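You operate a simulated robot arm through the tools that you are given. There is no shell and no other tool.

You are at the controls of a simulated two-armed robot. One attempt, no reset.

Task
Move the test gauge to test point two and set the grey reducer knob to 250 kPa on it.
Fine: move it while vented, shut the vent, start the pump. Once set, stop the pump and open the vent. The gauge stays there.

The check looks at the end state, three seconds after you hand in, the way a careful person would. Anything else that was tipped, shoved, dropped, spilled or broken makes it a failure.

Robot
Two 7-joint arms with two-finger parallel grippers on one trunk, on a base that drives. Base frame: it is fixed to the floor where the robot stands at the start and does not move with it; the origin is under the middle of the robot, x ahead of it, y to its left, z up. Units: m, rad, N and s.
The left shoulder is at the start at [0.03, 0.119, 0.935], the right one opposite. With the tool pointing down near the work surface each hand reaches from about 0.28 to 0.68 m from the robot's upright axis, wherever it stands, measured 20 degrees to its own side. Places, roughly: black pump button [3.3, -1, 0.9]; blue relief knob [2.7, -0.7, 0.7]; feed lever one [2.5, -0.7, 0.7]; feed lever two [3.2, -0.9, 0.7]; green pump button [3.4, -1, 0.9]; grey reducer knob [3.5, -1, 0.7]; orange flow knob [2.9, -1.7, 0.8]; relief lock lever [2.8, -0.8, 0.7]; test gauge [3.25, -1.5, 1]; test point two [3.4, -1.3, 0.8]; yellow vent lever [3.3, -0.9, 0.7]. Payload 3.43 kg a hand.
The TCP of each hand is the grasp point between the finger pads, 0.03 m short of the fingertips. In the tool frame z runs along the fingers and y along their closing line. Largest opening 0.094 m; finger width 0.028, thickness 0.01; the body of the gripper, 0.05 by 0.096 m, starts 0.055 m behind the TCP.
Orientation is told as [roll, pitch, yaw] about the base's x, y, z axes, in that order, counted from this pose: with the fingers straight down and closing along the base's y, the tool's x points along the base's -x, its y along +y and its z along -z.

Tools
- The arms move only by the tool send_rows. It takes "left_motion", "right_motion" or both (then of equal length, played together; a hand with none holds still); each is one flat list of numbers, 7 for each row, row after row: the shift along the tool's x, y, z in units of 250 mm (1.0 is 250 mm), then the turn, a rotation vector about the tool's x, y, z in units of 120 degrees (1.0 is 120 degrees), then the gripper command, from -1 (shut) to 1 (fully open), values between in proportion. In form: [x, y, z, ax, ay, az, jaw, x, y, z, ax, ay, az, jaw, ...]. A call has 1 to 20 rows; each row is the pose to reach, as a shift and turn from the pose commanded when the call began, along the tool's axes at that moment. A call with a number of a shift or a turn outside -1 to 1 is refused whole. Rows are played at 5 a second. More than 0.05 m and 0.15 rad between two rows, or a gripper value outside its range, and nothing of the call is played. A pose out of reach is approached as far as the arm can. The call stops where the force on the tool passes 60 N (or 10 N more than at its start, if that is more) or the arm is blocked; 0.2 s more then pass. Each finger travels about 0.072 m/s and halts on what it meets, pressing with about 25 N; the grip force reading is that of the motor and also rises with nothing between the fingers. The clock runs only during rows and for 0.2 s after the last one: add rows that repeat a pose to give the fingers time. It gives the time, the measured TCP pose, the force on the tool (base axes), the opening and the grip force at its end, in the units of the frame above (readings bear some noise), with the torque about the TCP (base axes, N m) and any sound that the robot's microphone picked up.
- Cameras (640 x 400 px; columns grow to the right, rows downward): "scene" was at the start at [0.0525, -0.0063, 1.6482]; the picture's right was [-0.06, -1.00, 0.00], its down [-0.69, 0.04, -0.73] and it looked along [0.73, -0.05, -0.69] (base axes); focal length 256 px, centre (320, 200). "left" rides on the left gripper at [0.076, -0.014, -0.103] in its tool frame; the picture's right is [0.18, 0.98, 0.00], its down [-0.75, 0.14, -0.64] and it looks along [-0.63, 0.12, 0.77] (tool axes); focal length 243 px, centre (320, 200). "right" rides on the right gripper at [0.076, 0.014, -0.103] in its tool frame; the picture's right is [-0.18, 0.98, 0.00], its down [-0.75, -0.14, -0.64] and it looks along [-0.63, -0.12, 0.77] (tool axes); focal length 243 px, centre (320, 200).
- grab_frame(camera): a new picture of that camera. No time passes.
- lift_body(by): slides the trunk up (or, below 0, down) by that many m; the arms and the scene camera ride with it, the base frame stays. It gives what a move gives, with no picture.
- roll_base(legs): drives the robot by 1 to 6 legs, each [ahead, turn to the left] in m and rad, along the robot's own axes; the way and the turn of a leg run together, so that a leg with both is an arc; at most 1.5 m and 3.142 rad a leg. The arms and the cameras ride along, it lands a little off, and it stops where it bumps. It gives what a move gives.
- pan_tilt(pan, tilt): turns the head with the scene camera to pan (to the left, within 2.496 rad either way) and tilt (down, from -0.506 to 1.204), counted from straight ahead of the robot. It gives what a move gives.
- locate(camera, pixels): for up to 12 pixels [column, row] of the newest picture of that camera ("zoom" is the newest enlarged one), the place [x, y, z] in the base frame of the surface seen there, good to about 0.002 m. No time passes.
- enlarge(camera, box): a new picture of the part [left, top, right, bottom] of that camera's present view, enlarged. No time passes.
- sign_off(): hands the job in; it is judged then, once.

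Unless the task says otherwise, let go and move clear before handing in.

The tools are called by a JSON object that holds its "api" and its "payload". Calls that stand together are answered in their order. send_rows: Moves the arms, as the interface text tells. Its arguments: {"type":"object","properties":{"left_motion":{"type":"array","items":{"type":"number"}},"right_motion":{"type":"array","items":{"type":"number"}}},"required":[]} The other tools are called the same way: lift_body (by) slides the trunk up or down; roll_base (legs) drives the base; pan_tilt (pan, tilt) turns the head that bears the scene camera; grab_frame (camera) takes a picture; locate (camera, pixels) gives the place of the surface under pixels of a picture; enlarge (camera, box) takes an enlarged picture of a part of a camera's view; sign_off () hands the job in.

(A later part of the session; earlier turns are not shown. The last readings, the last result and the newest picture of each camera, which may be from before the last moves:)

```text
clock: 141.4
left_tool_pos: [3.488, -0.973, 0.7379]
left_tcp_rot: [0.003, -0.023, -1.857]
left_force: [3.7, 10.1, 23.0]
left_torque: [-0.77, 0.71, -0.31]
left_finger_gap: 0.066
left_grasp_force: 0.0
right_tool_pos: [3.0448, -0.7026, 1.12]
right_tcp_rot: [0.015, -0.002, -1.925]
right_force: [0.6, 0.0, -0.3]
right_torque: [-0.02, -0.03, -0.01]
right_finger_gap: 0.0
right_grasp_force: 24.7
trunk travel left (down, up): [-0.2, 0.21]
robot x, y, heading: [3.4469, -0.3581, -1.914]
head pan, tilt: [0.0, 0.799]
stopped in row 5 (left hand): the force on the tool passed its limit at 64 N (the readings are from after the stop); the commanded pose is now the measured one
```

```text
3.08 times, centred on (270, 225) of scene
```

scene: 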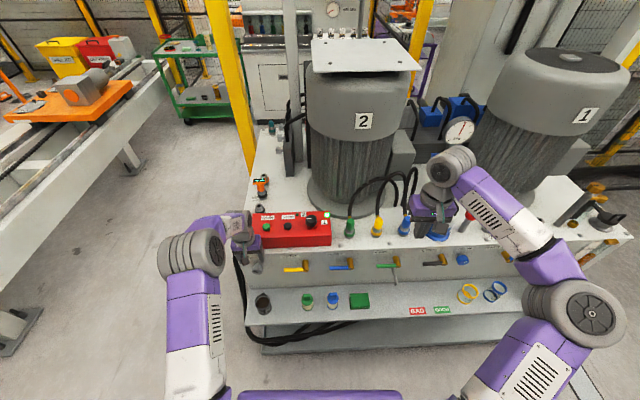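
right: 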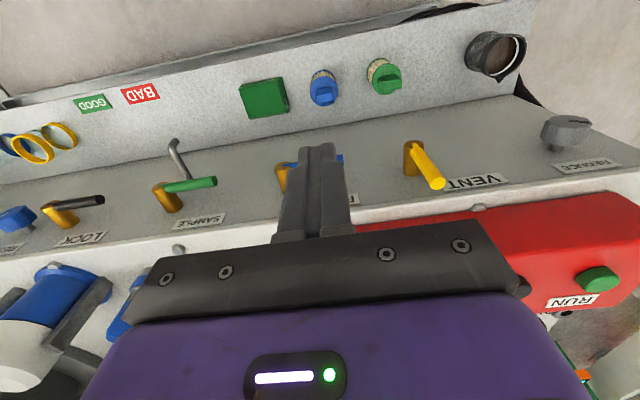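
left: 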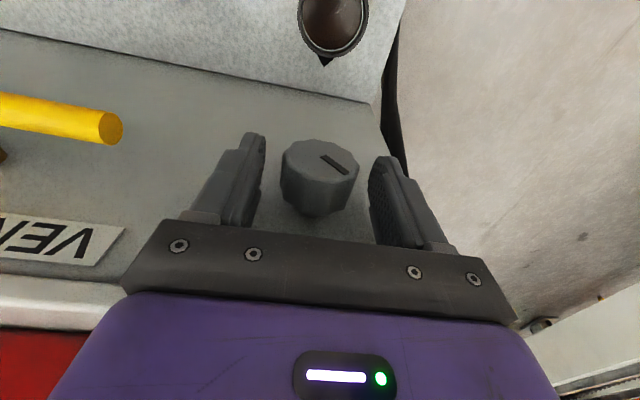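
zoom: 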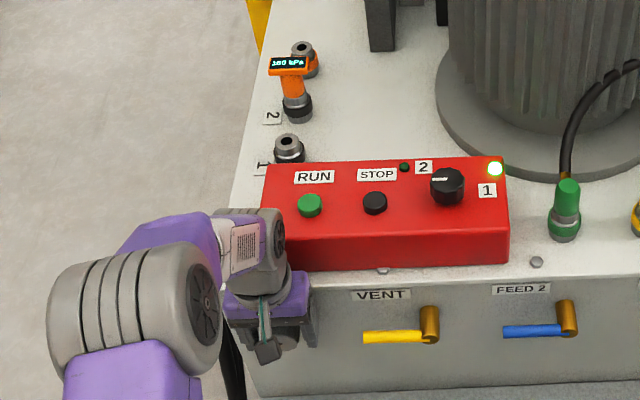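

The force limit tripped (64 N): the gripper body met the deck edge at this depth. I'll rise off and tilt the hand 23° so its body leans away from the deck while the fingers still reach the knob.

{"api": "send_rows", "payload": {"left_motion": [0.02, 0, -0.1, 0, 0, 0, 0.4, 0.05, 0, -0.2, 0, -0.06, 0, 0.4, 0.08, 0, -0.3, 0, -0.12, 0, 0.4, 0.08, 0, -0.36, 0, -0.181, 0, 0.4, 0.08, 0, -0.36, 0, -0.181, 0, 0.4]}}

{"api": "grab_frame", "payload": {"camera": "left"}}

{"api": "enlarge", "payload": {"camera": "scene", "box": [220, 160, 320, 290]}}

```text
clock: 142.6
left_tool_pos: [3.4932, -0.954, 0.8231]
left_tcp_rot: [0.002, -0.398, -1.858]
left_force: [0.1, 0.6, 0.2]
left_torque: [0.03, -0.01, 0.02]
left_finger_gap: 0.0658
left_grasp_force: 0.1
right_tool_pos: [3.0439, -0.7066, 1.1185]
right_tcp_rot: [0.013, -0.001, -1.924]
right_force: [-0.9, -0.6, -0.1]
right_torque: [-0.02, 0.0, -0.02]
right_finger_gap: 0.0
right_grasp_force: 25.3
trunk travel left (down, up): [-0.2, 0.21]
robot x, y, heading: [3.4434, -0.3609, -1.912]
head pan, tilt: [0.0, 0.799]
```

```text
taken
```

left: 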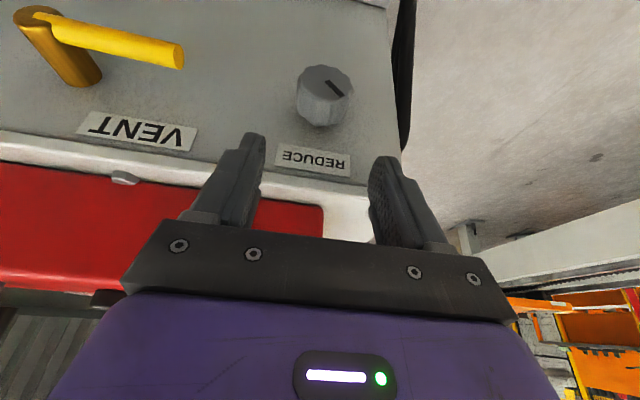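

```text
3.08 times, centred on (270, 225) of scene
```

zoom: 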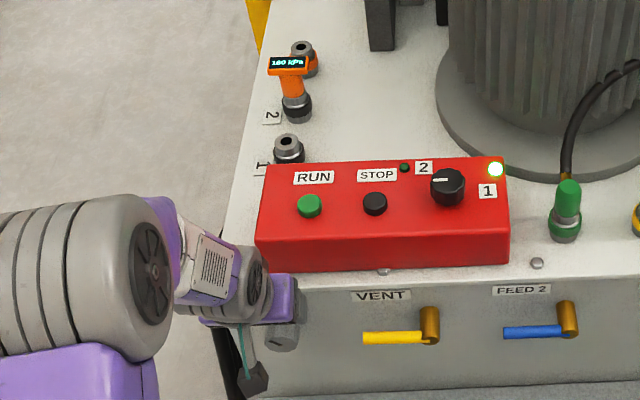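

The hand is tilted 23° with nothing touching, and the gauge is still legible. I'll lower along the tilted line so the fingers straddle the knob.

{"api": "send_rows", "payload": {"left_motion": [0.024, 0, 0.093, 0, 0, 0, 0.4, 0.048, 0, 0.186, 0, 0, 0, 0.4, 0.073, 0, 0.279, 0, 0, 0, 0.4, 0.097, 0, 0.371, 0, 0, 0, 0.4, 0.097, 0, 0.371, 0, 0, 0, 0.4]}}

{"api": "grab_frame", "payload": {"camera": "left"}}

```text
clock: 143.8
left_tool_pos: [3.4903, -0.9663, 0.7312]
left_tcp_rot: [0.001, -0.395, -1.858]
left_force: [0.6, 0.0, -0.5]
left_torque: [0.02, 0.05, 0.0]
left_finger_gap: 0.0658
left_grasp_force: 0.0
right_tool_pos: [3.0444, -0.7067, 1.1181]
right_tcp_rot: [0.011, -0.001, -1.925]
right_force: [0.6, 0.0, 0.8]
right_torque: [-0.02, 0.0, -0.03]
right_finger_gap: 0.0
right_grasp_force: 24.7
trunk travel left (down, up): [-0.2, 0.21]
robot x, y, heading: [3.4429, -0.361, -1.922]
head pan, tilt: [0.0, 0.799]
```

```text
taken
```

left: 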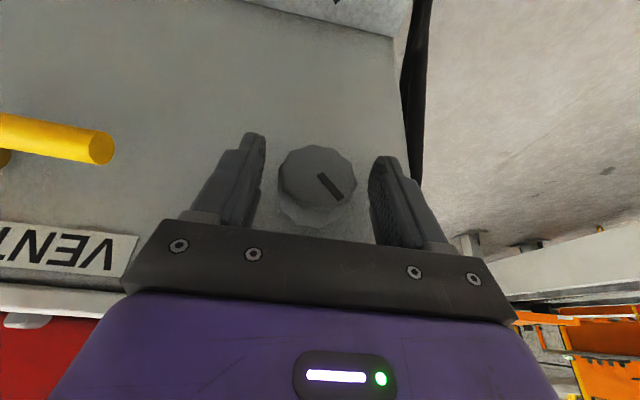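

The knob sits centred between the fingers. I'll close on it and check.

{"api": "send_rows", "payload": {"left_motion": [0, 0, 0, 0, 0, 0, 0, 0, 0, 0, 0, 0, 0, -0.5, 0, 0, 0, 0, 0, 0, -1, 0, 0, 0, 0, 0, 0, -1, 0, 0, 0, 0, 0, 0, -1]}}

{"api": "grab_frame", "payload": {"camera": "left"}}

{"api": "enlarge", "payload": {"camera": "scene", "box": [252, 172, 272, 186]}}

```text
clock: 145.0
left_tool_pos: [3.4895, -0.9673, 0.7324]
left_tcp_rot: [0.002, -0.398, -1.859]
left_force: [-8.1, 2.4, -0.2]
left_torque: [-0.02, 0.03, -0.09]
left_finger_gap: 0.0418
left_grasp_force: 45.1
right_tool_pos: [3.0436, -0.7068, 1.1181]
right_tcp_rot: [0.012, 0.0, -1.925]
right_force: [0.1, 0.7, -0.2]
right_torque: [-0.02, 0.0, 0.01]
right_finger_gap: 0.0
right_grasp_force: 24.9
trunk travel left (down, up): [-0.2, 0.21]
robot x, y, heading: [3.4479, -0.3606, -1.91]
head pan, tilt: [0.0, 0.799]
```

```text
taken
```

left: 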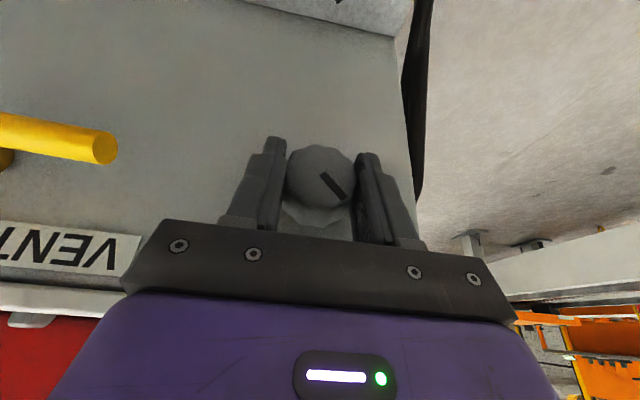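

```text
16.00 times, centred on (262, 179) of scene
```

zoom: 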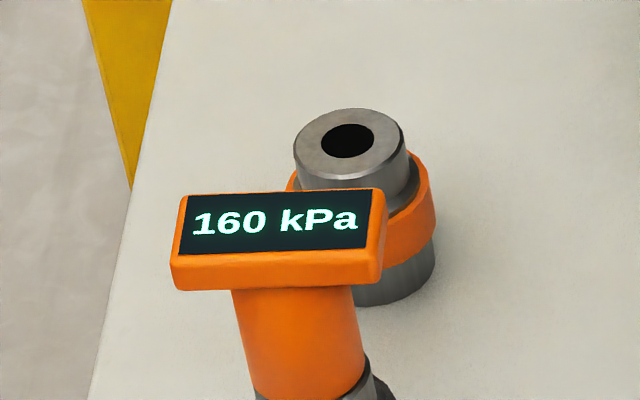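

The knob is gripped (42 mm). I'll try a small clockwise turn (0.2 rad seen from the front) and watch the gauge.

{"api": "send_rows", "payload": {"left_motion": [0, 0, 0, -0.044, 0, 0.0185, -1, 0, 0, 0, -0.088, 0, 0.037, -1, 0, 0, 0, -0.088, 0, 0.037, -1]}}

{"api": "grab_frame", "payload": {"camera": "left"}}

{"api": "enlarge", "payload": {"camera": "scene", "box": [252, 172, 272, 186]}}

```text
clock: 145.8
left_tool_pos: [3.4884, -0.9662, 0.7331]
left_tcp_rot: [0.221, -0.392, -1.942]
left_force: [-11.3, 5.2, 10.7]
left_torque: [0.47, -0.05, -0.16]
left_finger_gap: 0.0414
left_grasp_force: 45.2
right_tool_pos: [3.043, -0.7056, 1.1182]
right_tcp_rot: [0.014, 0.0, -1.925]
right_force: [-0.8, 0.2, -0.1]
right_torque: [0.0, -0.02, 0.01]
right_finger_gap: 0.0
right_grasp_force: 25.4
trunk travel left (down, up): [-0.2, 0.21]
robot x, y, heading: [3.4463, -0.3618, -1.914]
head pan, tilt: [0.0, 0.799]
```

```text
taken
```

left: 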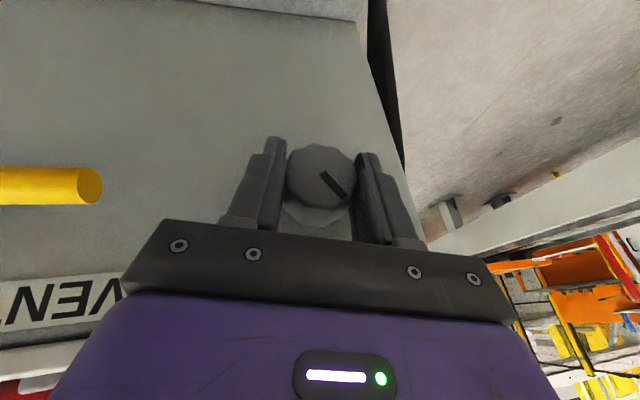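

```text
16.00 times, centred on (262, 179) of scene
```

zoom: 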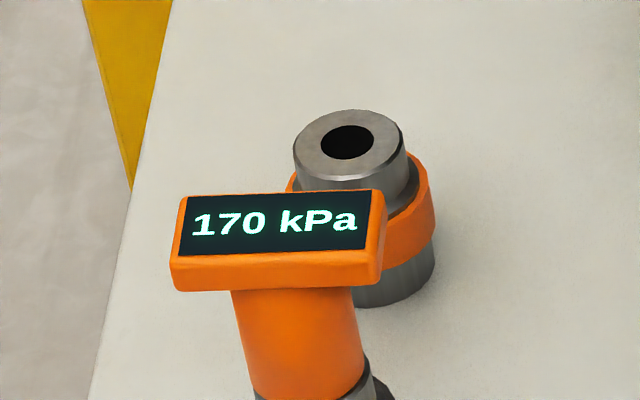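

Clockwise raised it from 160 to 170 kPa for 0.2 rad. I'll open, swing the hand 0.9 rad back (leaning left) about the knob axis, and re-grip for a long clockwise turn.

{"api": "send_rows", "payload": {"left_motion": [0, 0, 0, 0, 0, 0, 0.1, 0, 0, 0, 0, 0, 0, 0.45, 0, 0, 0, 0, 0, 0, 0.45, 0, 0, 0, 0.0566, 0, -0.0238, 0.45, 0, 0, 0, 0.1132, 0, -0.0476, 0.45, 0, 0, 0, 0.1698, 0, -0.0714, 0.45, 0, 0, 0, 0.2264, 0, -0.0952, 0.45, 0, 0, 0, 0.283, 0, -0.119, 0.45, 0, 0, 0, 0.3396, 0, -0.1428, 0.45, 0, 0, 0, 0.3961, 0, -0.1666, 0.45, 0, 0, 0, 0.3961, 0, -0.1666, 0.45]}}

{"api": "grab_frame", "payload": {"camera": "left"}}

{"api": "enlarge", "payload": {"camera": "scene", "box": [220, 160, 320, 290]}}

{"api": "enlarge", "payload": {"camera": "scene", "box": [252, 172, 272, 186]}}

```text
clock: 148.2
left_tool_pos: [3.4902, -0.9664, 0.7292]
left_tcp_rot: [-0.737, -0.301, -1.591]
left_force: [-0.8, 0.8, 0.1]
left_torque: [0.01, 0.01, 0.01]
left_finger_gap: 0.0681
left_grasp_force: 0.0
right_tool_pos: [3.0431, -0.7067, 1.1174]
right_tcp_rot: [0.012, 0.0, -1.925]
right_force: [-0.1, -0.2, -0.3]
right_torque: [0.01, 0.03, 0.0]
right_finger_gap: 0.0
right_grasp_force: 24.8
trunk travel left (down, up): [-0.2, 0.21]
robot x, y, heading: [3.444, -0.3591, -1.918]
head pan, tilt: [0.0, 0.799]
```

```text
taken
```

left: 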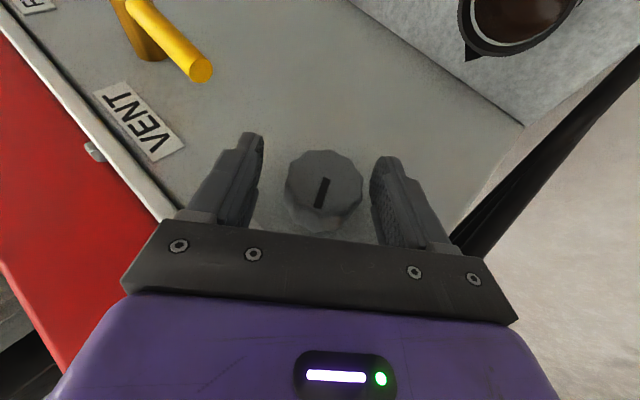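

```text
3.08 times, centred on (270, 225) of scene
```

zoom: 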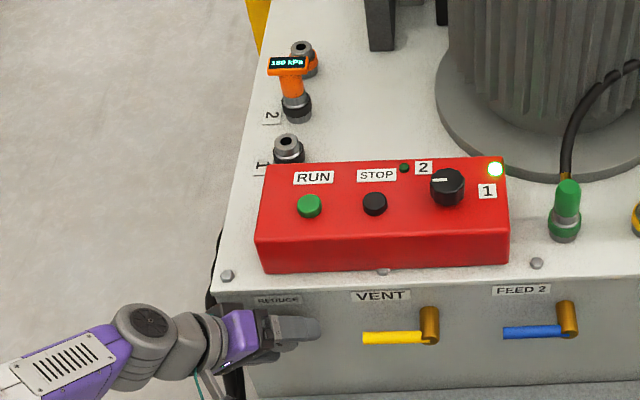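

```text
16.00 times, centred on (262, 179) of scene
```

zoom: 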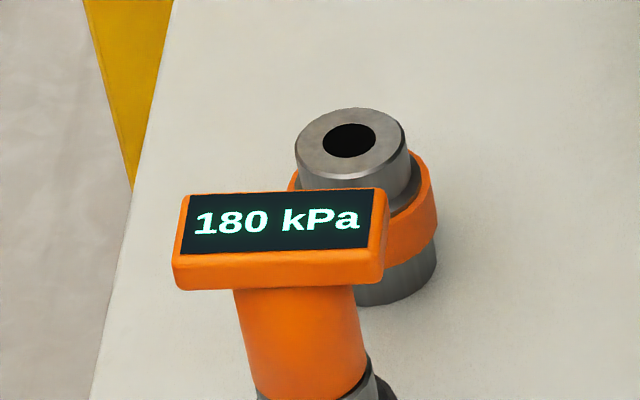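

It settled at 180 kPa, so about 100 kPa per rad with some lag. I'll grip here and turn clockwise 0.5 rad, then wait for it to settle.

{"api": "send_rows", "payload": {"left_motion": [0, 0, 0, 0, 0, 0, 0, 0, 0, 0, 0, 0, 0, -1, 0, 0, 0, 0, 0, 0, -1, 0, 0, 0, 0, 0, 0, -1, 0, 0, 0, -0.044, 0, 0.0185, -1, 0, 0, 0, -0.088, 0, 0.037, -1, 0, 0, 0, -0.132, 0, 0.0555, -1, 0, 0, 0, -0.176, 0, 0.074, -1, 0, 0, 0, -0.22, 0, 0.0925, -1, 0, 0, 0, -0.22, 0, 0.0925, -1, 0, 0, 0, -0.22, 0, 0.0925, -1, 0, 0, 0, -0.22, 0, 0.0925, -1, 0, 0, 0, -0.22, 0, 0.0925, -1, 0, 0, 0, -0.22, 0, 0.0925, -1, 0, 0, 0, -0.22, 0, 0.0925, -1, 0, 0, 0, -0.22, 0, 0.0925, -1]}}

{"api": "grab_frame", "payload": {"camera": "left"}}

{"api": "enlarge", "payload": {"camera": "scene", "box": [252, 172, 272, 186]}}

```text
clock: 151.6
left_tool_pos: [3.4907, -0.9683, 0.731]
left_tcp_rot: [-0.213, -0.39, -1.773]
left_force: [6.3, -2.0, 7.5]
left_torque: [0.29, -0.12, 0.15]
left_finger_gap: 0.0424
left_grasp_force: 44.9
right_tool_pos: [3.0447, -0.7058, 1.1188]
right_tcp_rot: [0.012, 0.001, -1.925]
right_force: [-0.2, 0.2, -0.5]
right_torque: [-0.01, -0.02, 0.01]
right_finger_gap: 0.0001
right_grasp_force: 25.3
trunk travel left (down, up): [-0.2, 0.21]
robot x, y, heading: [3.4434, -0.3653, -1.915]
head pan, tilt: [0.0, 0.799]
```

```text
taken
```

left: 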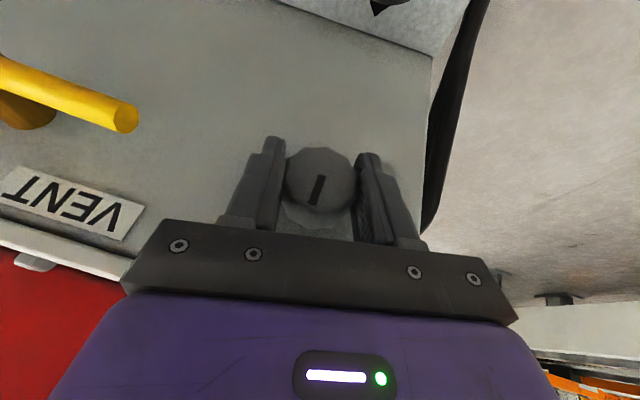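

```text
16.00 times, centred on (262, 179) of scene
```

zoom: 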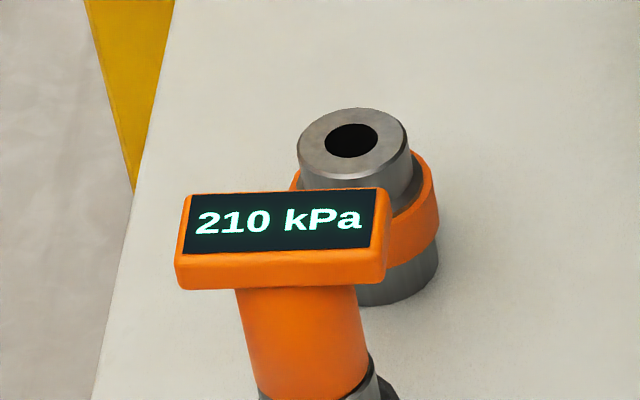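

It reads 210 kPa so far. I'll wait two more seconds and see whether it settles there.

{"api": "send_rows", "payload": {"left_motion": [0, 0, 0, 0, 0, 0, -1, 0, 0, 0, 0, 0, 0, -1, 0, 0, 0, 0, 0, 0, -1, 0, 0, 0, 0, 0, 0, -1, 0, 0, 0, 0, 0, 0, -1, 0, 0, 0, 0, 0, 0, -1, 0, 0, 0, 0, 0, 0, -1, 0, 0, 0, 0, 0, 0, -1, 0, 0, 0, 0, 0, 0, -1, 0, 0, 0, 0, 0, 0, -1]}}

{"api": "enlarge", "payload": {"camera": "scene", "box": [252, 172, 272, 186]}}

```text
clock: 153.8
left_tool_pos: [3.4907, -0.9667, 0.7299]
left_tcp_rot: [-0.213, -0.389, -1.774]
left_force: [5.4, -2.2, 7.3]
left_torque: [-0.09, -0.02, 0.02]
left_finger_gap: 0.0428
left_grasp_force: 45.2
right_tool_pos: [3.0439, -0.7068, 1.1191]
right_tcp_rot: [0.013, 0.001, -1.926]
right_force: [0.4, -0.8, 0.3]
right_torque: [0.01, -0.04, -0.01]
right_finger_gap: 0.0002
right_grasp_force: 25.2
trunk travel left (down, up): [-0.2, 0.21]
robot x, y, heading: [3.4415, -0.3606, -1.91]
head pan, tilt: [0.0, 0.799]
```

```text
16.00 times, centred on (262, 179) of scene
```

zoom: 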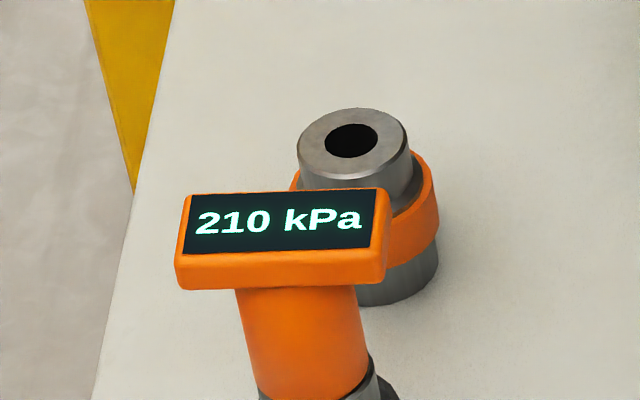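

Settled at 210, so about 70 kPa per rad. I'll turn another 0.5 rad clockwise and wait.

{"api": "send_rows", "payload": {"left_motion": [0, 0, 0, -0.044, 0, 0.0185, -1, 0, 0, 0, -0.088, 0, 0.037, -1, 0, 0, 0, -0.132, 0, 0.0555, -1, 0, 0, 0, -0.176, 0, 0.074, -1, 0, 0, 0, -0.22, 0, 0.0925, -1, 0, 0, 0, -0.22, 0, 0.0925, -1, 0, 0, 0, -0.22, 0, 0.0925, -1, 0, 0, 0, -0.22, 0, 0.0925, -1, 0, 0, 0, -0.22, 0, 0.0925, -1, 0, 0, 0, -0.22, 0, 0.0925, -1, 0, 0, 0, -0.22, 0, 0.0925, -1, 0, 0, 0, -0.22, 0, 0.0925, -1, 0, 0, 0, -0.22, 0, 0.0925, -1, 0, 0, 0, -0.22, 0, 0.0925, -1, 0, 0, 0, -0.22, 0, 0.0925, -1, 0, 0, 0, -0.22, 0, 0.0925, -1, 0, 0, 0, -0.22, 0, 0.0925, -1]}}

{"api": "grab_frame", "payload": {"camera": "left"}}

{"api": "enlarge", "payload": {"camera": "scene", "box": [252, 172, 272, 186]}}

```text
clock: 157.4
left_tool_pos: [3.4878, -0.9665, 0.7304]
left_tcp_rot: [0.326, -0.379, -1.982]
left_force: [-20.9, 1.1, 9.4]
left_torque: [-0.1, 0.18, -0.27]
left_finger_gap: 0.0417
left_grasp_force: 45.0
right_tool_pos: [3.0426, -0.7065, 1.1178]
right_tcp_rot: [0.012, -0.001, -1.925]
right_force: [-0.4, 0.7, -0.4]
right_torque: [0.02, -0.01, 0.0]
right_finger_gap: 0.0
right_grasp_force: 24.6
trunk travel left (down, up): [-0.2, 0.21]
robot x, y, heading: [3.4404, -0.3647, -1.92]
head pan, tilt: [0.0, 0.799]
```

```text
taken
```

left: 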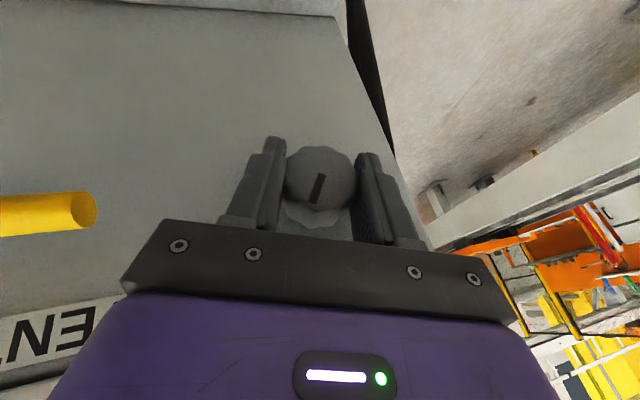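

```text
16.00 times, centred on (262, 179) of scene
```

zoom: 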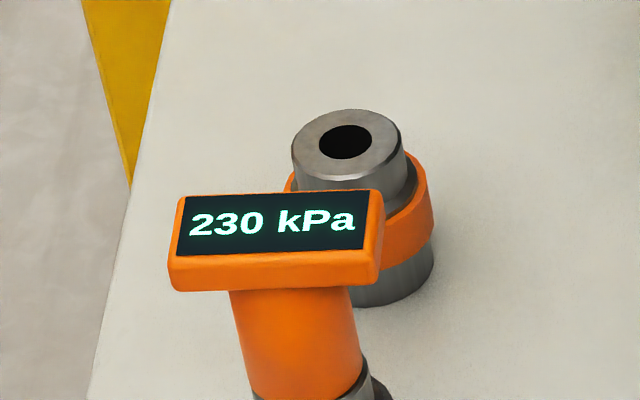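

Now 230 kPa. I'm nearing the tilt limit towards the vent lever, so I'll release, swing back 0.6 rad, re-grip and turn another 0.3 rad.

{"api": "send_rows", "payload": {"left_motion": [0, 0, 0, 0, 0, 0, 0.1, 0, 0, 0, 0, 0, 0, 0.45, 0, 0, 0, 0, 0, 0, 0.45, 0, 0, 0, 0.0528, 0, -0.0222, 0.45, 0, 0, 0, 0.1056, 0, -0.0444, 0.45, 0, 0, 0, 0.1584, 0, -0.0666, 0.45, 0, 0, 0, 0.2112, 0, -0.0888, 0.45, 0, 0, 0, 0.264, 0, -0.111, 0.45, 0, 0, 0, 0.264, 0, -0.111, 0.45, 0, 0, 0, 0.264, 0, -0.111, 0.45]}}

{"api": "grab_frame", "payload": {"camera": "left"}}

{"api": "enlarge", "payload": {"camera": "scene", "box": [252, 172, 272, 186]}}

```text
clock: 159.6
left_tool_pos: [3.4908, -0.9675, 0.729]
left_tcp_rot: [-0.32, -0.379, -1.733]
left_force: [0.5, -0.1, 0.4]
left_torque: [-0.01, -0.01, -0.04]
left_finger_gap: 0.0681
left_grasp_force: 0.1
right_tool_pos: [3.0442, -0.7068, 1.1187]
right_tcp_rot: [0.013, -0.001, -1.924]
right_force: [0.4, 0.1, -0.4]
right_torque: [0.04, 0.01, 0.01]
right_finger_gap: 0.0
right_grasp_force: 24.7
trunk travel left (down, up): [-0.2, 0.21]
robot x, y, heading: [3.4448, -0.3611, -1.917]
head pan, tilt: [0.0, 0.799]
```

```text
taken
```

left: 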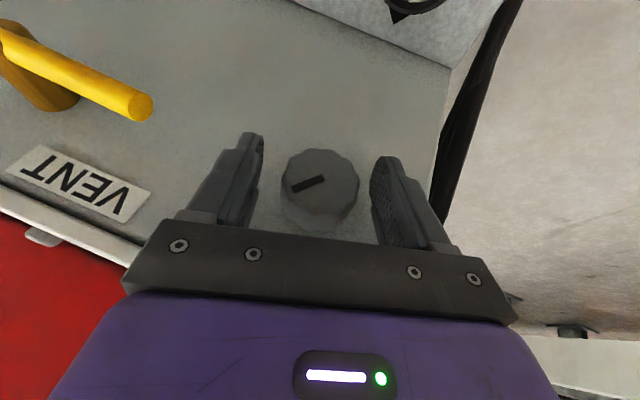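

```text
16.00 times, centred on (262, 179) of scene
```

zoom: 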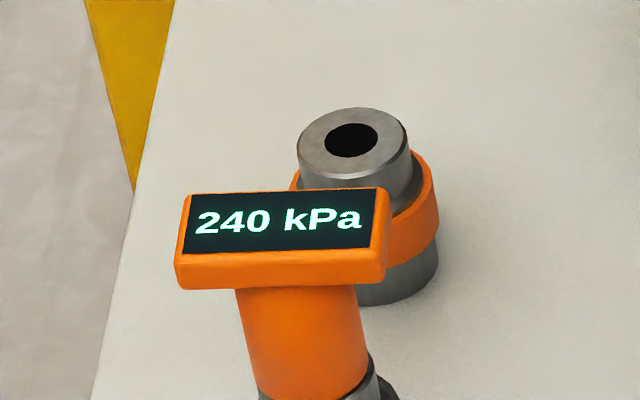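

It crept to 240 after release. I'll wait 3 s more to see the settled value before turning again.

{"api": "send_rows", "payload": {"left_motion": [0, 0, 0, 0, 0, 0, 0.45, 0, 0, 0, 0, 0, 0, 0.45, 0, 0, 0, 0, 0, 0, 0.45, 0, 0, 0, 0, 0, 0, 0.45, 0, 0, 0, 0, 0, 0, 0.45, 0, 0, 0, 0, 0, 0, 0.45, 0, 0, 0, 0, 0, 0, 0.45, 0, 0, 0, 0, 0, 0, 0.45, 0, 0, 0, 0, 0, 0, 0.45, 0, 0, 0, 0, 0, 0, 0.45, 0, 0, 0, 0, 0, 0, 0.45, 0, 0, 0, 0, 0, 0, 0.45, 0, 0, 0, 0, 0, 0, 0.45, 0, 0, 0, 0, 0, 0, 0.45, 0, 0, 0, 0, 0, 0, 0.45]}}

{"api": "enlarge", "payload": {"camera": "scene", "box": [252, 172, 272, 186]}}

```text
clock: 162.8
left_tool_pos: [3.489, -0.967, 0.7298]
left_tcp_rot: [-0.323, -0.378, -1.734]
left_force: [0.1, 0.3, -0.4]
left_torque: [0.03, -0.01, -0.02]
left_finger_gap: 0.0682
left_grasp_force: 0.2
right_tool_pos: [3.0451, -0.7067, 1.1192]
right_tcp_rot: [0.011, -0.001, -1.925]
right_force: [0.8, 0.1, 0.2]
right_torque: [0.01, 0.0, -0.01]
right_finger_gap: 0.0
right_grasp_force: 25.3
trunk travel left (down, up): [-0.2, 0.21]
robot x, y, heading: [3.4457, -0.3591, -1.916]
head pan, tilt: [0.0, 0.799]
```

```text
16.00 times, centred on (262, 179) of scene
```

zoom: 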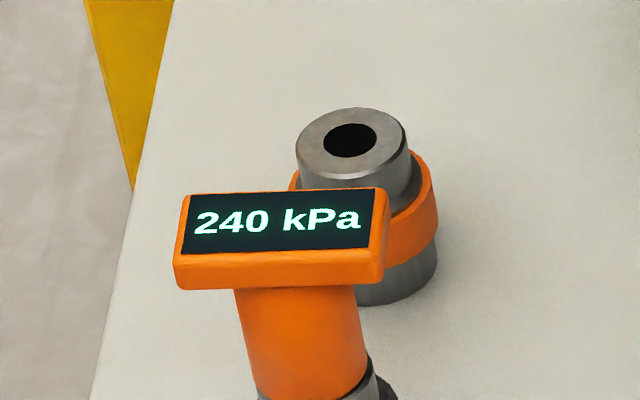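

It is settled at 240 kPa released. I'll grip and turn a further 0.12 rad clockwise, then read while holding.

{"api": "send_rows", "payload": {"left_motion": [0, 0, 0, 0, 0, 0, 0, 0, 0, 0, 0, 0, 0, -1, 0, 0, 0, 0, 0, 0, -1, 0, 0, 0, 0, 0, 0, -1, 0, 0, 0, -0.0264, 0, 0.0111, -1, 0, 0, 0, -0.0528, 0, 0.0222, -1, 0, 0, 0, -0.0528, 0, 0.0222, -1, 0, 0, 0, -0.0528, 0, 0.0222, -1, 0, 0, 0, -0.0528, 0, 0.0222, -1, 0, 0, 0, -0.0528, 0, 0.0222, -1, 0, 0, 0, -0.0528, 0, 0.0222, -1, 0, 0, 0, -0.0528, 0, 0.0222, -1, 0, 0, 0, -0.0528, 0, 0.0222, -1, 0, 0, 0, -0.0528, 0, 0.0222, -1, 0, 0, 0, -0.0528, 0, 0.0222, -1]}}

{"api": "enlarge", "payload": {"camera": "scene", "box": [252, 172, 272, 186]}}

{"api": "enlarge", "payload": {"camera": "left", "box": [270, 130, 370, 230]}}

```text
clock: 166.0
left_tool_pos: [3.4911, -0.9658, 0.7297]
left_tcp_rot: [-0.191, -0.392, -1.783]
left_force: [3.0, -0.7, 7.6]
left_torque: [0.07, -0.02, -0.07]
left_finger_gap: 0.0424
left_grasp_force: 44.7
right_tool_pos: [3.0451, -0.706, 1.1185]
right_tcp_rot: [0.013, 0.001, -1.927]
right_force: [-0.7, -0.4, -0.1]
right_torque: [0.01, 0.02, 0.03]
right_finger_gap: 0.0001
right_grasp_force: 25.2
trunk travel left (down, up): [-0.2, 0.21]
robot x, y, heading: [3.4415, -0.3621, -1.918]
head pan, tilt: [0.0, 0.799]
```

```text
16.00 times, centred on (262, 179) of scene
```

zoom: 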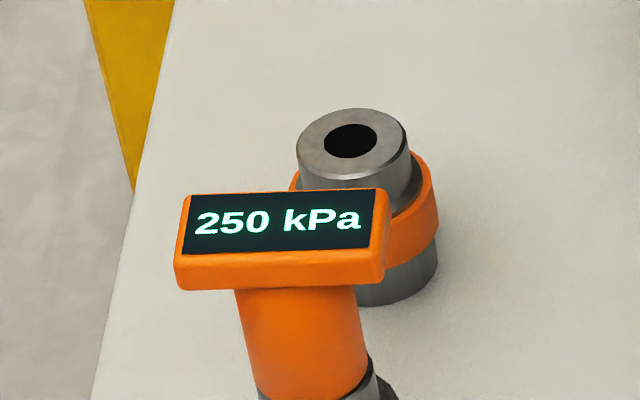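

```text
4.00 times, centred on (320, 180) of left
```

zoom: 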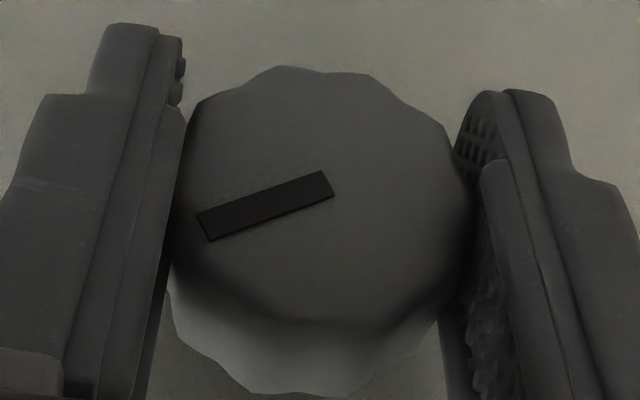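

250 kPa while held. I'll release gently and check that it stays.

{"api": "send_rows", "payload": {"left_motion": [0, 0, 0, 0, 0, 0, -0.4, 0, 0, 0, 0, 0, 0, 0, 0, 0, 0, 0, 0, 0, 0.45, 0, 0, 0, 0, 0, 0, 0.45, 0, 0, 0, 0, 0, 0, 0.45, 0, 0, 0, 0, 0, 0, 0.45, 0, 0, 0, 0, 0, 0, 0.45, 0, 0, 0, 0, 0, 0, 0.45, 0, 0, 0, 0, 0, 0, 0.45, 0, 0, 0, 0, 0, 0, 0.45, 0, 0, 0, 0, 0, 0, 0.45, 0, 0, 0, 0, 0, 0, 0.45, 0, 0, 0, 0, 0, 0, 0.45, 0, 0, 0, 0, 0, 0, 0.45, 0, 0, 0, 0, 0, 0, 0.45]}}

{"api": "enlarge", "payload": {"camera": "scene", "box": [252, 172, 272, 186]}}

{"api": "enlarge", "payload": {"camera": "left", "box": [270, 130, 370, 230]}}

```text
clock: 169.2
left_tool_pos: [3.4917, -0.9668, 0.7292]
left_tcp_rot: [-0.191, -0.389, -1.783]
left_force: [-0.4, -0.2, 0.3]
left_torque: [0.0, -0.02, 0.06]
left_finger_gap: 0.0682
left_grasp_force: 0.1
right_tool_pos: [3.0452, -0.7077, 1.1184]
right_tcp_rot: [0.012, 0.0, -1.925]
right_force: [-0.7, -0.6, 0.6]
right_torque: [0.03, -0.03, 0.02]
right_finger_gap: 0.0
right_grasp_force: 25.1
trunk travel left (down, up): [-0.2, 0.21]
robot x, y, heading: [3.4436, -0.3646, -1.911]
head pan, tilt: [0.0, 0.799]
```

```text
16.00 times, centred on (262, 179) of scene
```

zoom: 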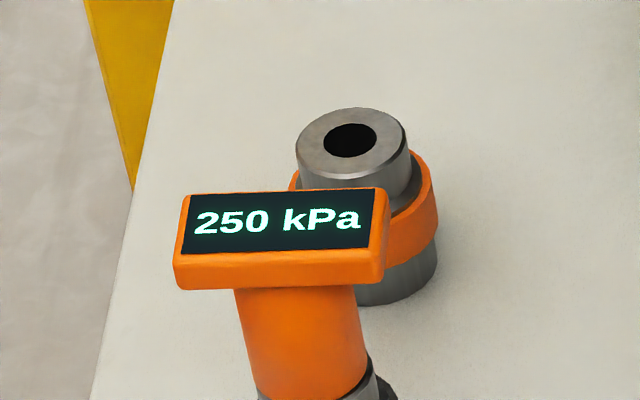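

```text
4.00 times, centred on (320, 180) of left
```

zoom: 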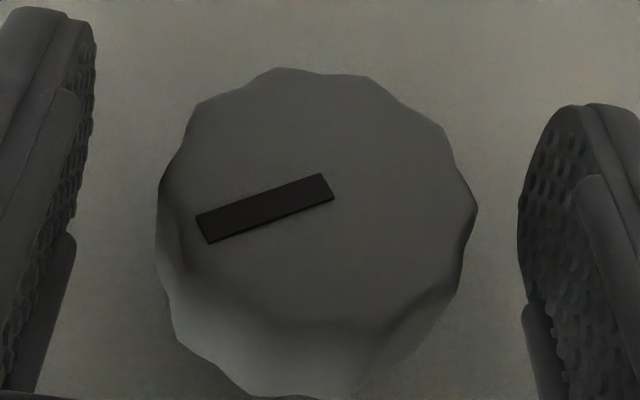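

It stays at 250 kPa with the knob released. The display steps by 10, so to centre it I'll grip again and probe where 260 begins, in 0.05 rad steps.

{"api": "send_rows", "payload": {"left_motion": [0, 0, 0, 0, 0, 0, 0, 0, 0, 0, 0, 0, 0, -1, 0, 0, 0, 0, 0, 0, -1, 0, 0, 0, 0, 0, 0, -1, 0, 0, 0, -0.022, 0, 0.0093, -1, 0, 0, 0, -0.022, 0, 0.0093, -1, 0, 0, 0, -0.022, 0, 0.0093, -1, 0, 0, 0, -0.022, 0, 0.0093, -1, 0, 0, 0, -0.022, 0, 0.0093, -1, 0, 0, 0, -0.022, 0, 0.0093, -1, 0, 0, 0, -0.022, 0, 0.0093, -1, 0, 0, 0, -0.022, 0, 0.0093, -1, 0, 0, 0, -0.022, 0, 0.0093, -1, 0, 0, 0, -0.022, 0, 0.0093, -1]}}

{"api": "enlarge", "payload": {"camera": "scene", "box": [252, 172, 272, 186]}}

```text
clock: 172.2
left_tool_pos: [3.4897, -0.9671, 0.7309]
left_tcp_rot: [-0.138, -0.397, -1.803]
left_force: [-0.6, 1.2, 12.2]
left_torque: [-0.28, 0.05, 0.03]
left_finger_gap: 0.0428
left_grasp_force: 44.7
right_tool_pos: [3.045, -0.7055, 1.118]
right_tcp_rot: [0.011, 0.002, -1.924]
right_force: [-0.2, 0.6, 0.0]
right_torque: [-0.04, 0.01, 0.01]
right_finger_gap: 0.0
right_grasp_force: 25.0
trunk travel left (down, up): [-0.2, 0.21]
robot x, y, heading: [3.4449, -0.3627, -1.913]
head pan, tilt: [0.0, 0.799]
```

```text
16.00 times, centred on (262, 179) of scene
```

zoom: 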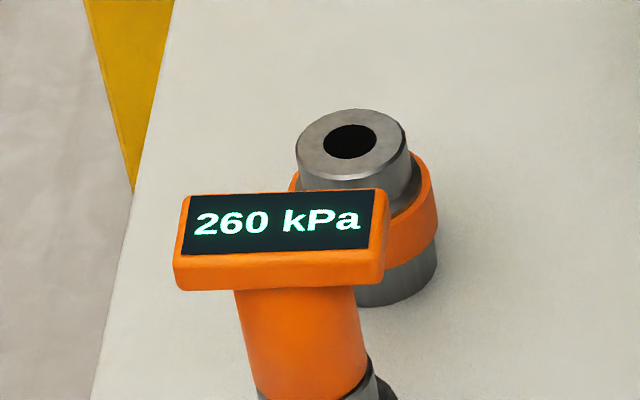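

260 now, so my earlier setting was near the top of the 250 band (about 0.15 rad wide). I'll turn back 0.10 rad counter-clockwise to sit in the middle.

{"api": "send_rows", "payload": {"left_motion": [0, 0, 0, 0.022, 0, -0.0093, -1, 0, 0, 0, 0.044, 0, -0.0185, -1, 0, 0, 0, 0.044, 0, -0.0185, -1, 0, 0, 0, 0.044, 0, -0.0185, -1, 0, 0, 0, 0.044, 0, -0.0185, -1, 0, 0, 0, 0.044, 0, -0.0185, -1, 0, 0, 0, 0.044, 0, -0.0185, -1, 0, 0, 0, 0.044, 0, -0.0185, -1, 0, 0, 0, 0.044, 0, -0.0185, -1, 0, 0, 0, 0.044, 0, -0.0185, -1, 0, 0, 0, 0.044, 0, -0.0185, -1]}}

{"api": "enlarge", "payload": {"camera": "scene", "box": [252, 172, 272, 186]}}

{"api": "enlarge", "payload": {"camera": "left", "box": [270, 130, 370, 230]}}

```text
clock: 174.6
left_tool_pos: [3.4911, -0.9664, 0.7302]
left_tcp_rot: [-0.247, -0.389, -1.761]
left_force: [0.5, -8.0, 17.9]
left_torque: [-0.41, 0.12, 0.03]
left_finger_gap: 0.0425
left_grasp_force: 44.7
right_tool_pos: [3.0441, -0.7063, 1.1176]
right_tcp_rot: [0.012, 0.0, -1.925]
right_force: [-0.4, -0.2, -1.2]
right_torque: [0.01, 0.0, 0.0]
right_finger_gap: 0.0
right_grasp_force: 25.3
trunk travel left (down, up): [-0.2, 0.21]
robot x, y, heading: [3.4411, -0.3644, -1.913]
head pan, tilt: [0.0, 0.799]
```

```text
16.00 times, centred on (262, 179) of scene
```

zoom: 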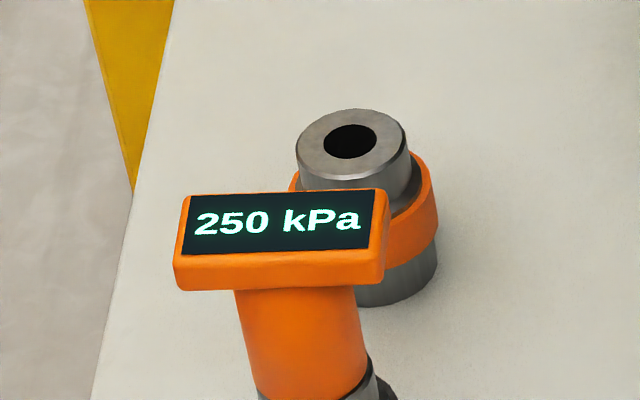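

```text
4.00 times, centred on (320, 180) of left
```

zoom: 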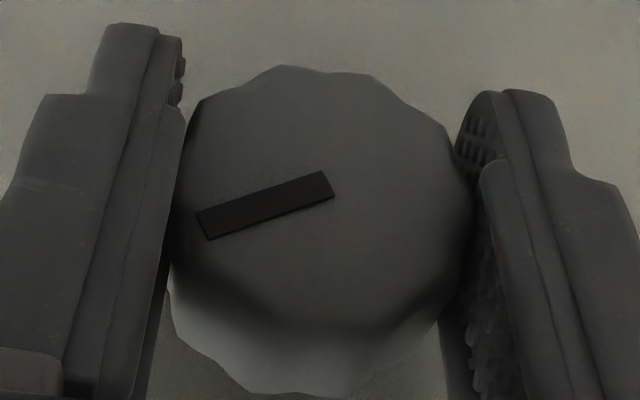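

250 kPa again, about 0.055 rad below the earlier setting, so near the middle of the band. I'll release and confirm.

{"api": "send_rows", "payload": {"left_motion": [0, 0, 0, 0, 0, 0, -0.4, 0, 0, 0, 0, 0, 0, 0, 0, 0, 0, 0, 0, 0, 0.45, 0, 0, 0, 0, 0, 0, 0.45, 0, 0, 0, 0, 0, 0, 0.45, 0, 0, 0, 0, 0, 0, 0.45, 0, 0, 0, 0, 0, 0, 0.45, 0, 0, 0, 0, 0, 0, 0.45, 0, 0, 0, 0, 0, 0, 0.45, 0, 0, 0, 0, 0, 0, 0.45, 0, 0, 0, 0, 0, 0, 0.45, 0, 0, 0, 0, 0, 0, 0.45, 0, 0, 0, 0, 0, 0, 0.45, 0, 0, 0, 0, 0, 0, 0.45, 0, 0, 0, 0, 0, 0, 0.45]}}

{"api": "enlarge", "payload": {"camera": "scene", "box": [252, 172, 272, 186]}}

{"api": "enlarge", "payload": {"camera": "left", "box": [270, 130, 370, 230]}}

```text
clock: 177.8
left_tool_pos: [3.4909, -0.9652, 0.7286]
left_tcp_rot: [-0.245, -0.386, -1.761]
left_force: [0.2, 0.5, 0.2]
left_torque: [-0.02, 0.02, -0.03]
left_finger_gap: 0.0682
left_grasp_force: 0.0
right_tool_pos: [3.0442, -0.7066, 1.1188]
right_tcp_rot: [0.013, 0.001, -1.924]
right_force: [-0.3, 0.1, -0.5]
right_torque: [0.02, 0.0, -0.01]
right_finger_gap: 0.0
right_grasp_force: 25.2
trunk travel left (down, up): [-0.2, 0.21]
robot x, y, heading: [3.4472, -0.3606, -1.912]
head pan, tilt: [0.0, 0.799]
```

```text
16.00 times, centred on (262, 179) of scene
```

zoom: 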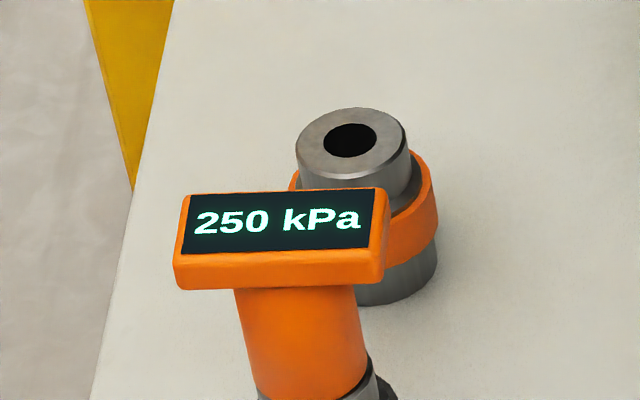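

```text
4.00 times, centred on (320, 180) of left
```

zoom: 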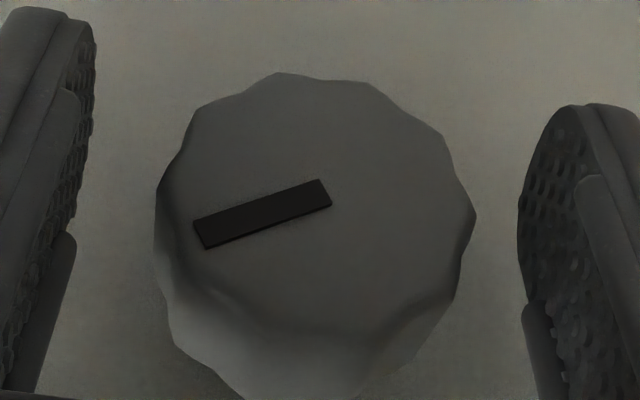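

Settled at 250 kPa with the knob free. I'll withdraw along the fingers' axis so as not to touch the knob.

{"api": "send_rows", "payload": {"left_motion": [0, 0, -0.08, 0, 0, 0, 0.45, 0, 0, -0.16, 0, 0, 0, 0.45, 0, 0, -0.28, 0, 0, 0, 0.45, 0, 0, -0.4, 0, 0, 0, 0.45, 0, 0, -0.56, 0, 0, 0, 0.45, 0, 0, -0.72, 0, 0, 0, 0.45]}}

{"api": "send_rows", "payload": {"left_motion": [0, 0, 0, -0.0287, 0.0472, 0.0057, 0, 0, 0, 0, -0.0573, 0.0943, 0.0113, -0.5, 0, 0, 0, -0.086, 0.1415, 0.017, -1, 0, 0, 0, -0.1146, 0.1886, 0.0226, -1, 0, 0, 0, -0.1146, 0.1886, 0.0226, -1, 0, 0, 0, -0.1146, 0.1886, 0.0226, -1]}}

{"api": "enlarge", "payload": {"camera": "scene", "box": [220, 150, 348, 290]}}

```text
clock: 179.2
left_tool_pos: [3.5445, -0.9096, 0.8901]
left_tcp_rot: [-0.246, -0.387, -1.76]
left_force: [0.4, 0.1, -0.5]
left_torque: [-0.01, 0.01, 0.0]
left_finger_gap: 0.0681
left_grasp_force: 0.1
right_tool_pos: [3.0443, -0.7061, 1.1199]
right_tcp_rot: [0.012, 0.0, -1.925]
right_force: [-0.2, 0.4, -1.1]
right_torque: [-0.04, -0.01, -0.04]
right_finger_gap: 0.0002
right_grasp_force: 24.3
trunk travel left (down, up): [-0.2, 0.21]
robot x, y, heading: [3.4441, -0.3641, -1.915]
head pan, tilt: [0.0, 0.799]
```

```text
clock: 180.6
left_tool_pos: [3.5463, -0.9114, 0.8903]
left_tcp_rot: [0.019, 0.002, -1.856]
left_force: [-0.2, -0.5, 0.0]
left_torque: [0.0, 0.03, -0.01]
left_finger_gap: 0.0
left_grasp_force: 25.1
right_tool_pos: [3.0442, -0.7071, 1.118]
right_tcp_rot: [0.012, 0.0, -1.925]
right_force: [-0.4, -0.3, 0.7]
right_torque: [-0.01, 0.02, 0.01]
right_finger_gap: 0.0
right_grasp_force: 25.3
trunk travel left (down, up): [-0.2, 0.21]
robot x, y, heading: [3.4453, -0.3646, -1.913]
head pan, tilt: [0.0, 0.799]
```

```text
2.86 times, centred on (284, 220) of scene
```

zoom: 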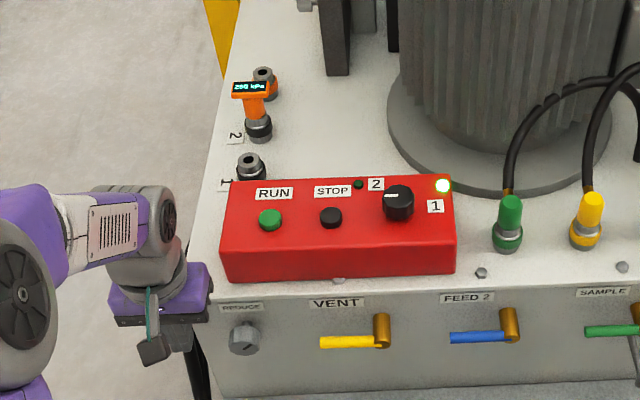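

The knob pointer is clear and the lamp is still on. Next is STOP at (3.339,-1.018): I'll rise and move the closed fingertips over it.

{"api": "send_rows", "payload": {"left_motion": [0, 0, -0.16, 0, 0, 0, -1, 0, 0, -0.303, 0, 0, 0, -1, -0.128, -0.135, -0.303, 0, 0, 0, -1, -0.257, -0.27, -0.303, 0, 0, 0, -1, -0.386, -0.404, -0.303, 0, 0, 0, -1, -0.514, -0.539, -0.303, 0, 0, 0, -1, -0.643, -0.674, -0.303, 0, 0, 0, -1, -0.643, -0.674, -0.303, 0, 0, 0, -1]}}

{"api": "grab_frame", "payload": {"camera": "left"}}

```text
clock: 182.4
left_tool_pos: [3.3427, -1.0097, 0.9635]
left_tcp_rot: [0.015, 0.0, -1.854]
left_force: [0.4, 0.2, -0.2]
left_torque: [0.0, 0.01, 0.03]
left_finger_gap: 0.0002
left_grasp_force: 24.7
left hand out of reach, approached as far as the arm can: row 7, 8
right_tool_pos: [3.045, -0.7059, 1.1189]
right_tcp_rot: [0.013, 0.0, -1.925]
right_force: [0.3, -0.3, -0.3]
right_torque: [0.01, 0.02, 0.0]
right_finger_gap: 0.0001
right_grasp_force: 25.1
trunk travel left (down, up): [-0.2, 0.21]
robot x, y, heading: [3.4451, -0.3587, -1.914]
head pan, tilt: [0.0, 0.799]
```

```text
taken
```

left: 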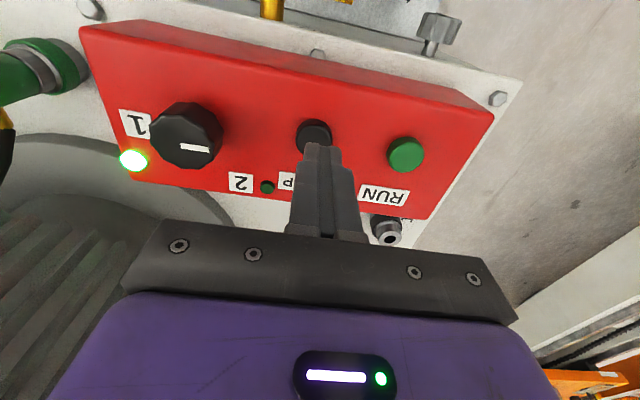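

The fingertip is over STOP (315,135), within 8 mm. I'll press it.

{"api": "send_rows", "payload": {"left_motion": [-0.01, -0.01, 0.1, 0, 0, 0, -1, -0.01, -0.01, 0.17, 0, 0, 0, -1, -0.01, -0.01, 0.19, 0, 0, 0, -1, -0.01, -0.01, 0.202, 0, 0, 0, -1, -0.01, -0.01, 0.21, 0, 0, 0, -1, -0.01, -0.01, 0.21, 0, 0, 0, -1]}}

{"api": "enlarge", "payload": {"camera": "scene", "box": [220, 150, 348, 290]}}

```text
clock: 183.8
left_tool_pos: [3.339, -1.0134, 0.9116]
left_tcp_rot: [0.014, -0.002, -1.856]
left_force: [1.1, 1.6, 8.3]
left_torque: [0.02, 0.0, 0.01]
left_finger_gap: 0.0
left_grasp_force: 25.0
right_tool_pos: [3.0444, -0.7054, 1.118]
right_tcp_rot: [0.012, -0.001, -1.926]
right_force: [-0.6, 0.0, -0.1]
right_torque: [0.03, -0.04, -0.03]
right_finger_gap: 0.0
right_grasp_force: 24.9
trunk travel left (down, up): [-0.2, 0.21]
robot x, y, heading: [3.4474, -0.3648, -1.918]
head pan, tilt: [0.0, 0.799]
heard: click
```

```text
2.86 times, centred on (284, 220) of scene
```

zoom: 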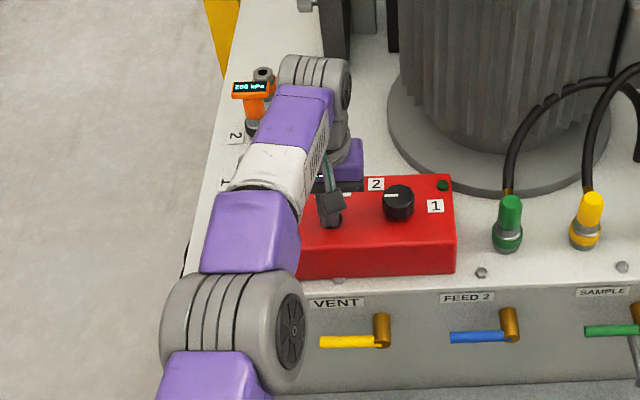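

A click, and the lamp went out: the pump is stopped. Now to reopen the vent I'll lift its handle from below with the closed fingers pitched inwards. First I'll rise and back away from the panel, then pitch.

{"api": "send_rows", "payload": {"left_motion": [0, 0, -0.2, 0, 0, 0, -1, 0, 0, -0.36, 0, 0, 0, -1, 0.18, 0, -0.36, 0, 0, 0, -1, 0.36, 0, -0.36, 0, 0, 0, -1, 0.54, 0, -0.36, 0, 0, 0, -1, 0.72, 0, -0.36, 0, 0, 0, -1, 0.845, 0, -0.36, 0, 0, 0, -1, 0.845, 0, -0.36, 0, 0, 0, -1]}}

{"api": "send_rows", "payload": {"left_motion": [0, 0, 0, 0, -0.07, 0, -1, 0, 0, 0, 0, -0.14, 0, -1, 0, 0, 0, 0, -0.21, 0, -1, 0, 0, 0, 0, -0.28, 0, -1, 0, 0, 0, 0, -0.35, 0, -1, 0, 0, 0, 0, -0.42, 0, -1, 0, 0, 0, 0, -0.42, 0, -1]}}

{"api": "enlarge", "payload": {"camera": "scene", "box": [220, 150, 420, 300]}}

{"api": "grab_frame", "payload": {"camera": "left"}}

```text
clock: 185.6
left_tool_pos: [3.3967, -0.8109, 0.9973]
left_tcp_rot: [0.016, 0.002, -1.856]
left_force: [0.5, 0.5, 0.4]
left_torque: [0.04, 0.01, 0.0]
left_finger_gap: 0.0
left_grasp_force: 25.3
left hand out of reach, approached as far as the arm can: row 2
right_tool_pos: [3.0435, -0.7078, 1.1181]
right_tcp_rot: [0.013, 0.0, -1.927]
right_force: [0.3, 1.1, 0.4]
right_torque: [0.0, 0.01, 0.01]
right_finger_gap: 0.0
right_grasp_force: 25.2
trunk travel left (down, up): [-0.2, 0.21]
robot x, y, heading: [3.4476, -0.359, -1.918]
head pan, tilt: [0.0, 0.799]
```

```text
clock: 187.2
left_tool_pos: [3.3958, -0.8088, 1.0018]
left_tcp_rot: [0.028, -0.881, -1.876]
left_force: [-0.2, 0.6, 0.2]
left_torque: [-0.01, 0.01, -0.01]
left_finger_gap: 0.0
left_grasp_force: 24.8
right_tool_pos: [3.0433, -0.7062, 1.118]
right_tcp_rot: [0.014, 0.001, -1.925]
right_force: [-0.4, 1.1, -0.4]
right_torque: [-0.07, 0.02, -0.01]
right_finger_gap: 0.0
right_grasp_force: 25.2
trunk travel left (down, up): [-0.2, 0.21]
robot x, y, heading: [3.4453, -0.3613, -1.912]
head pan, tilt: [0.0, 0.799]
```

```text
2.67 times, centred on (320, 225) of scene
```

zoom: 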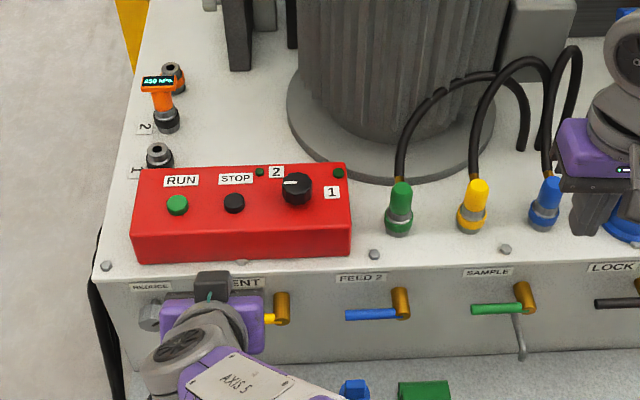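

```text
taken
```

left: 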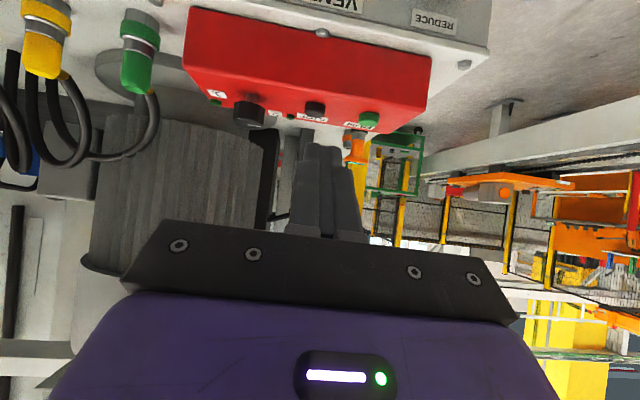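

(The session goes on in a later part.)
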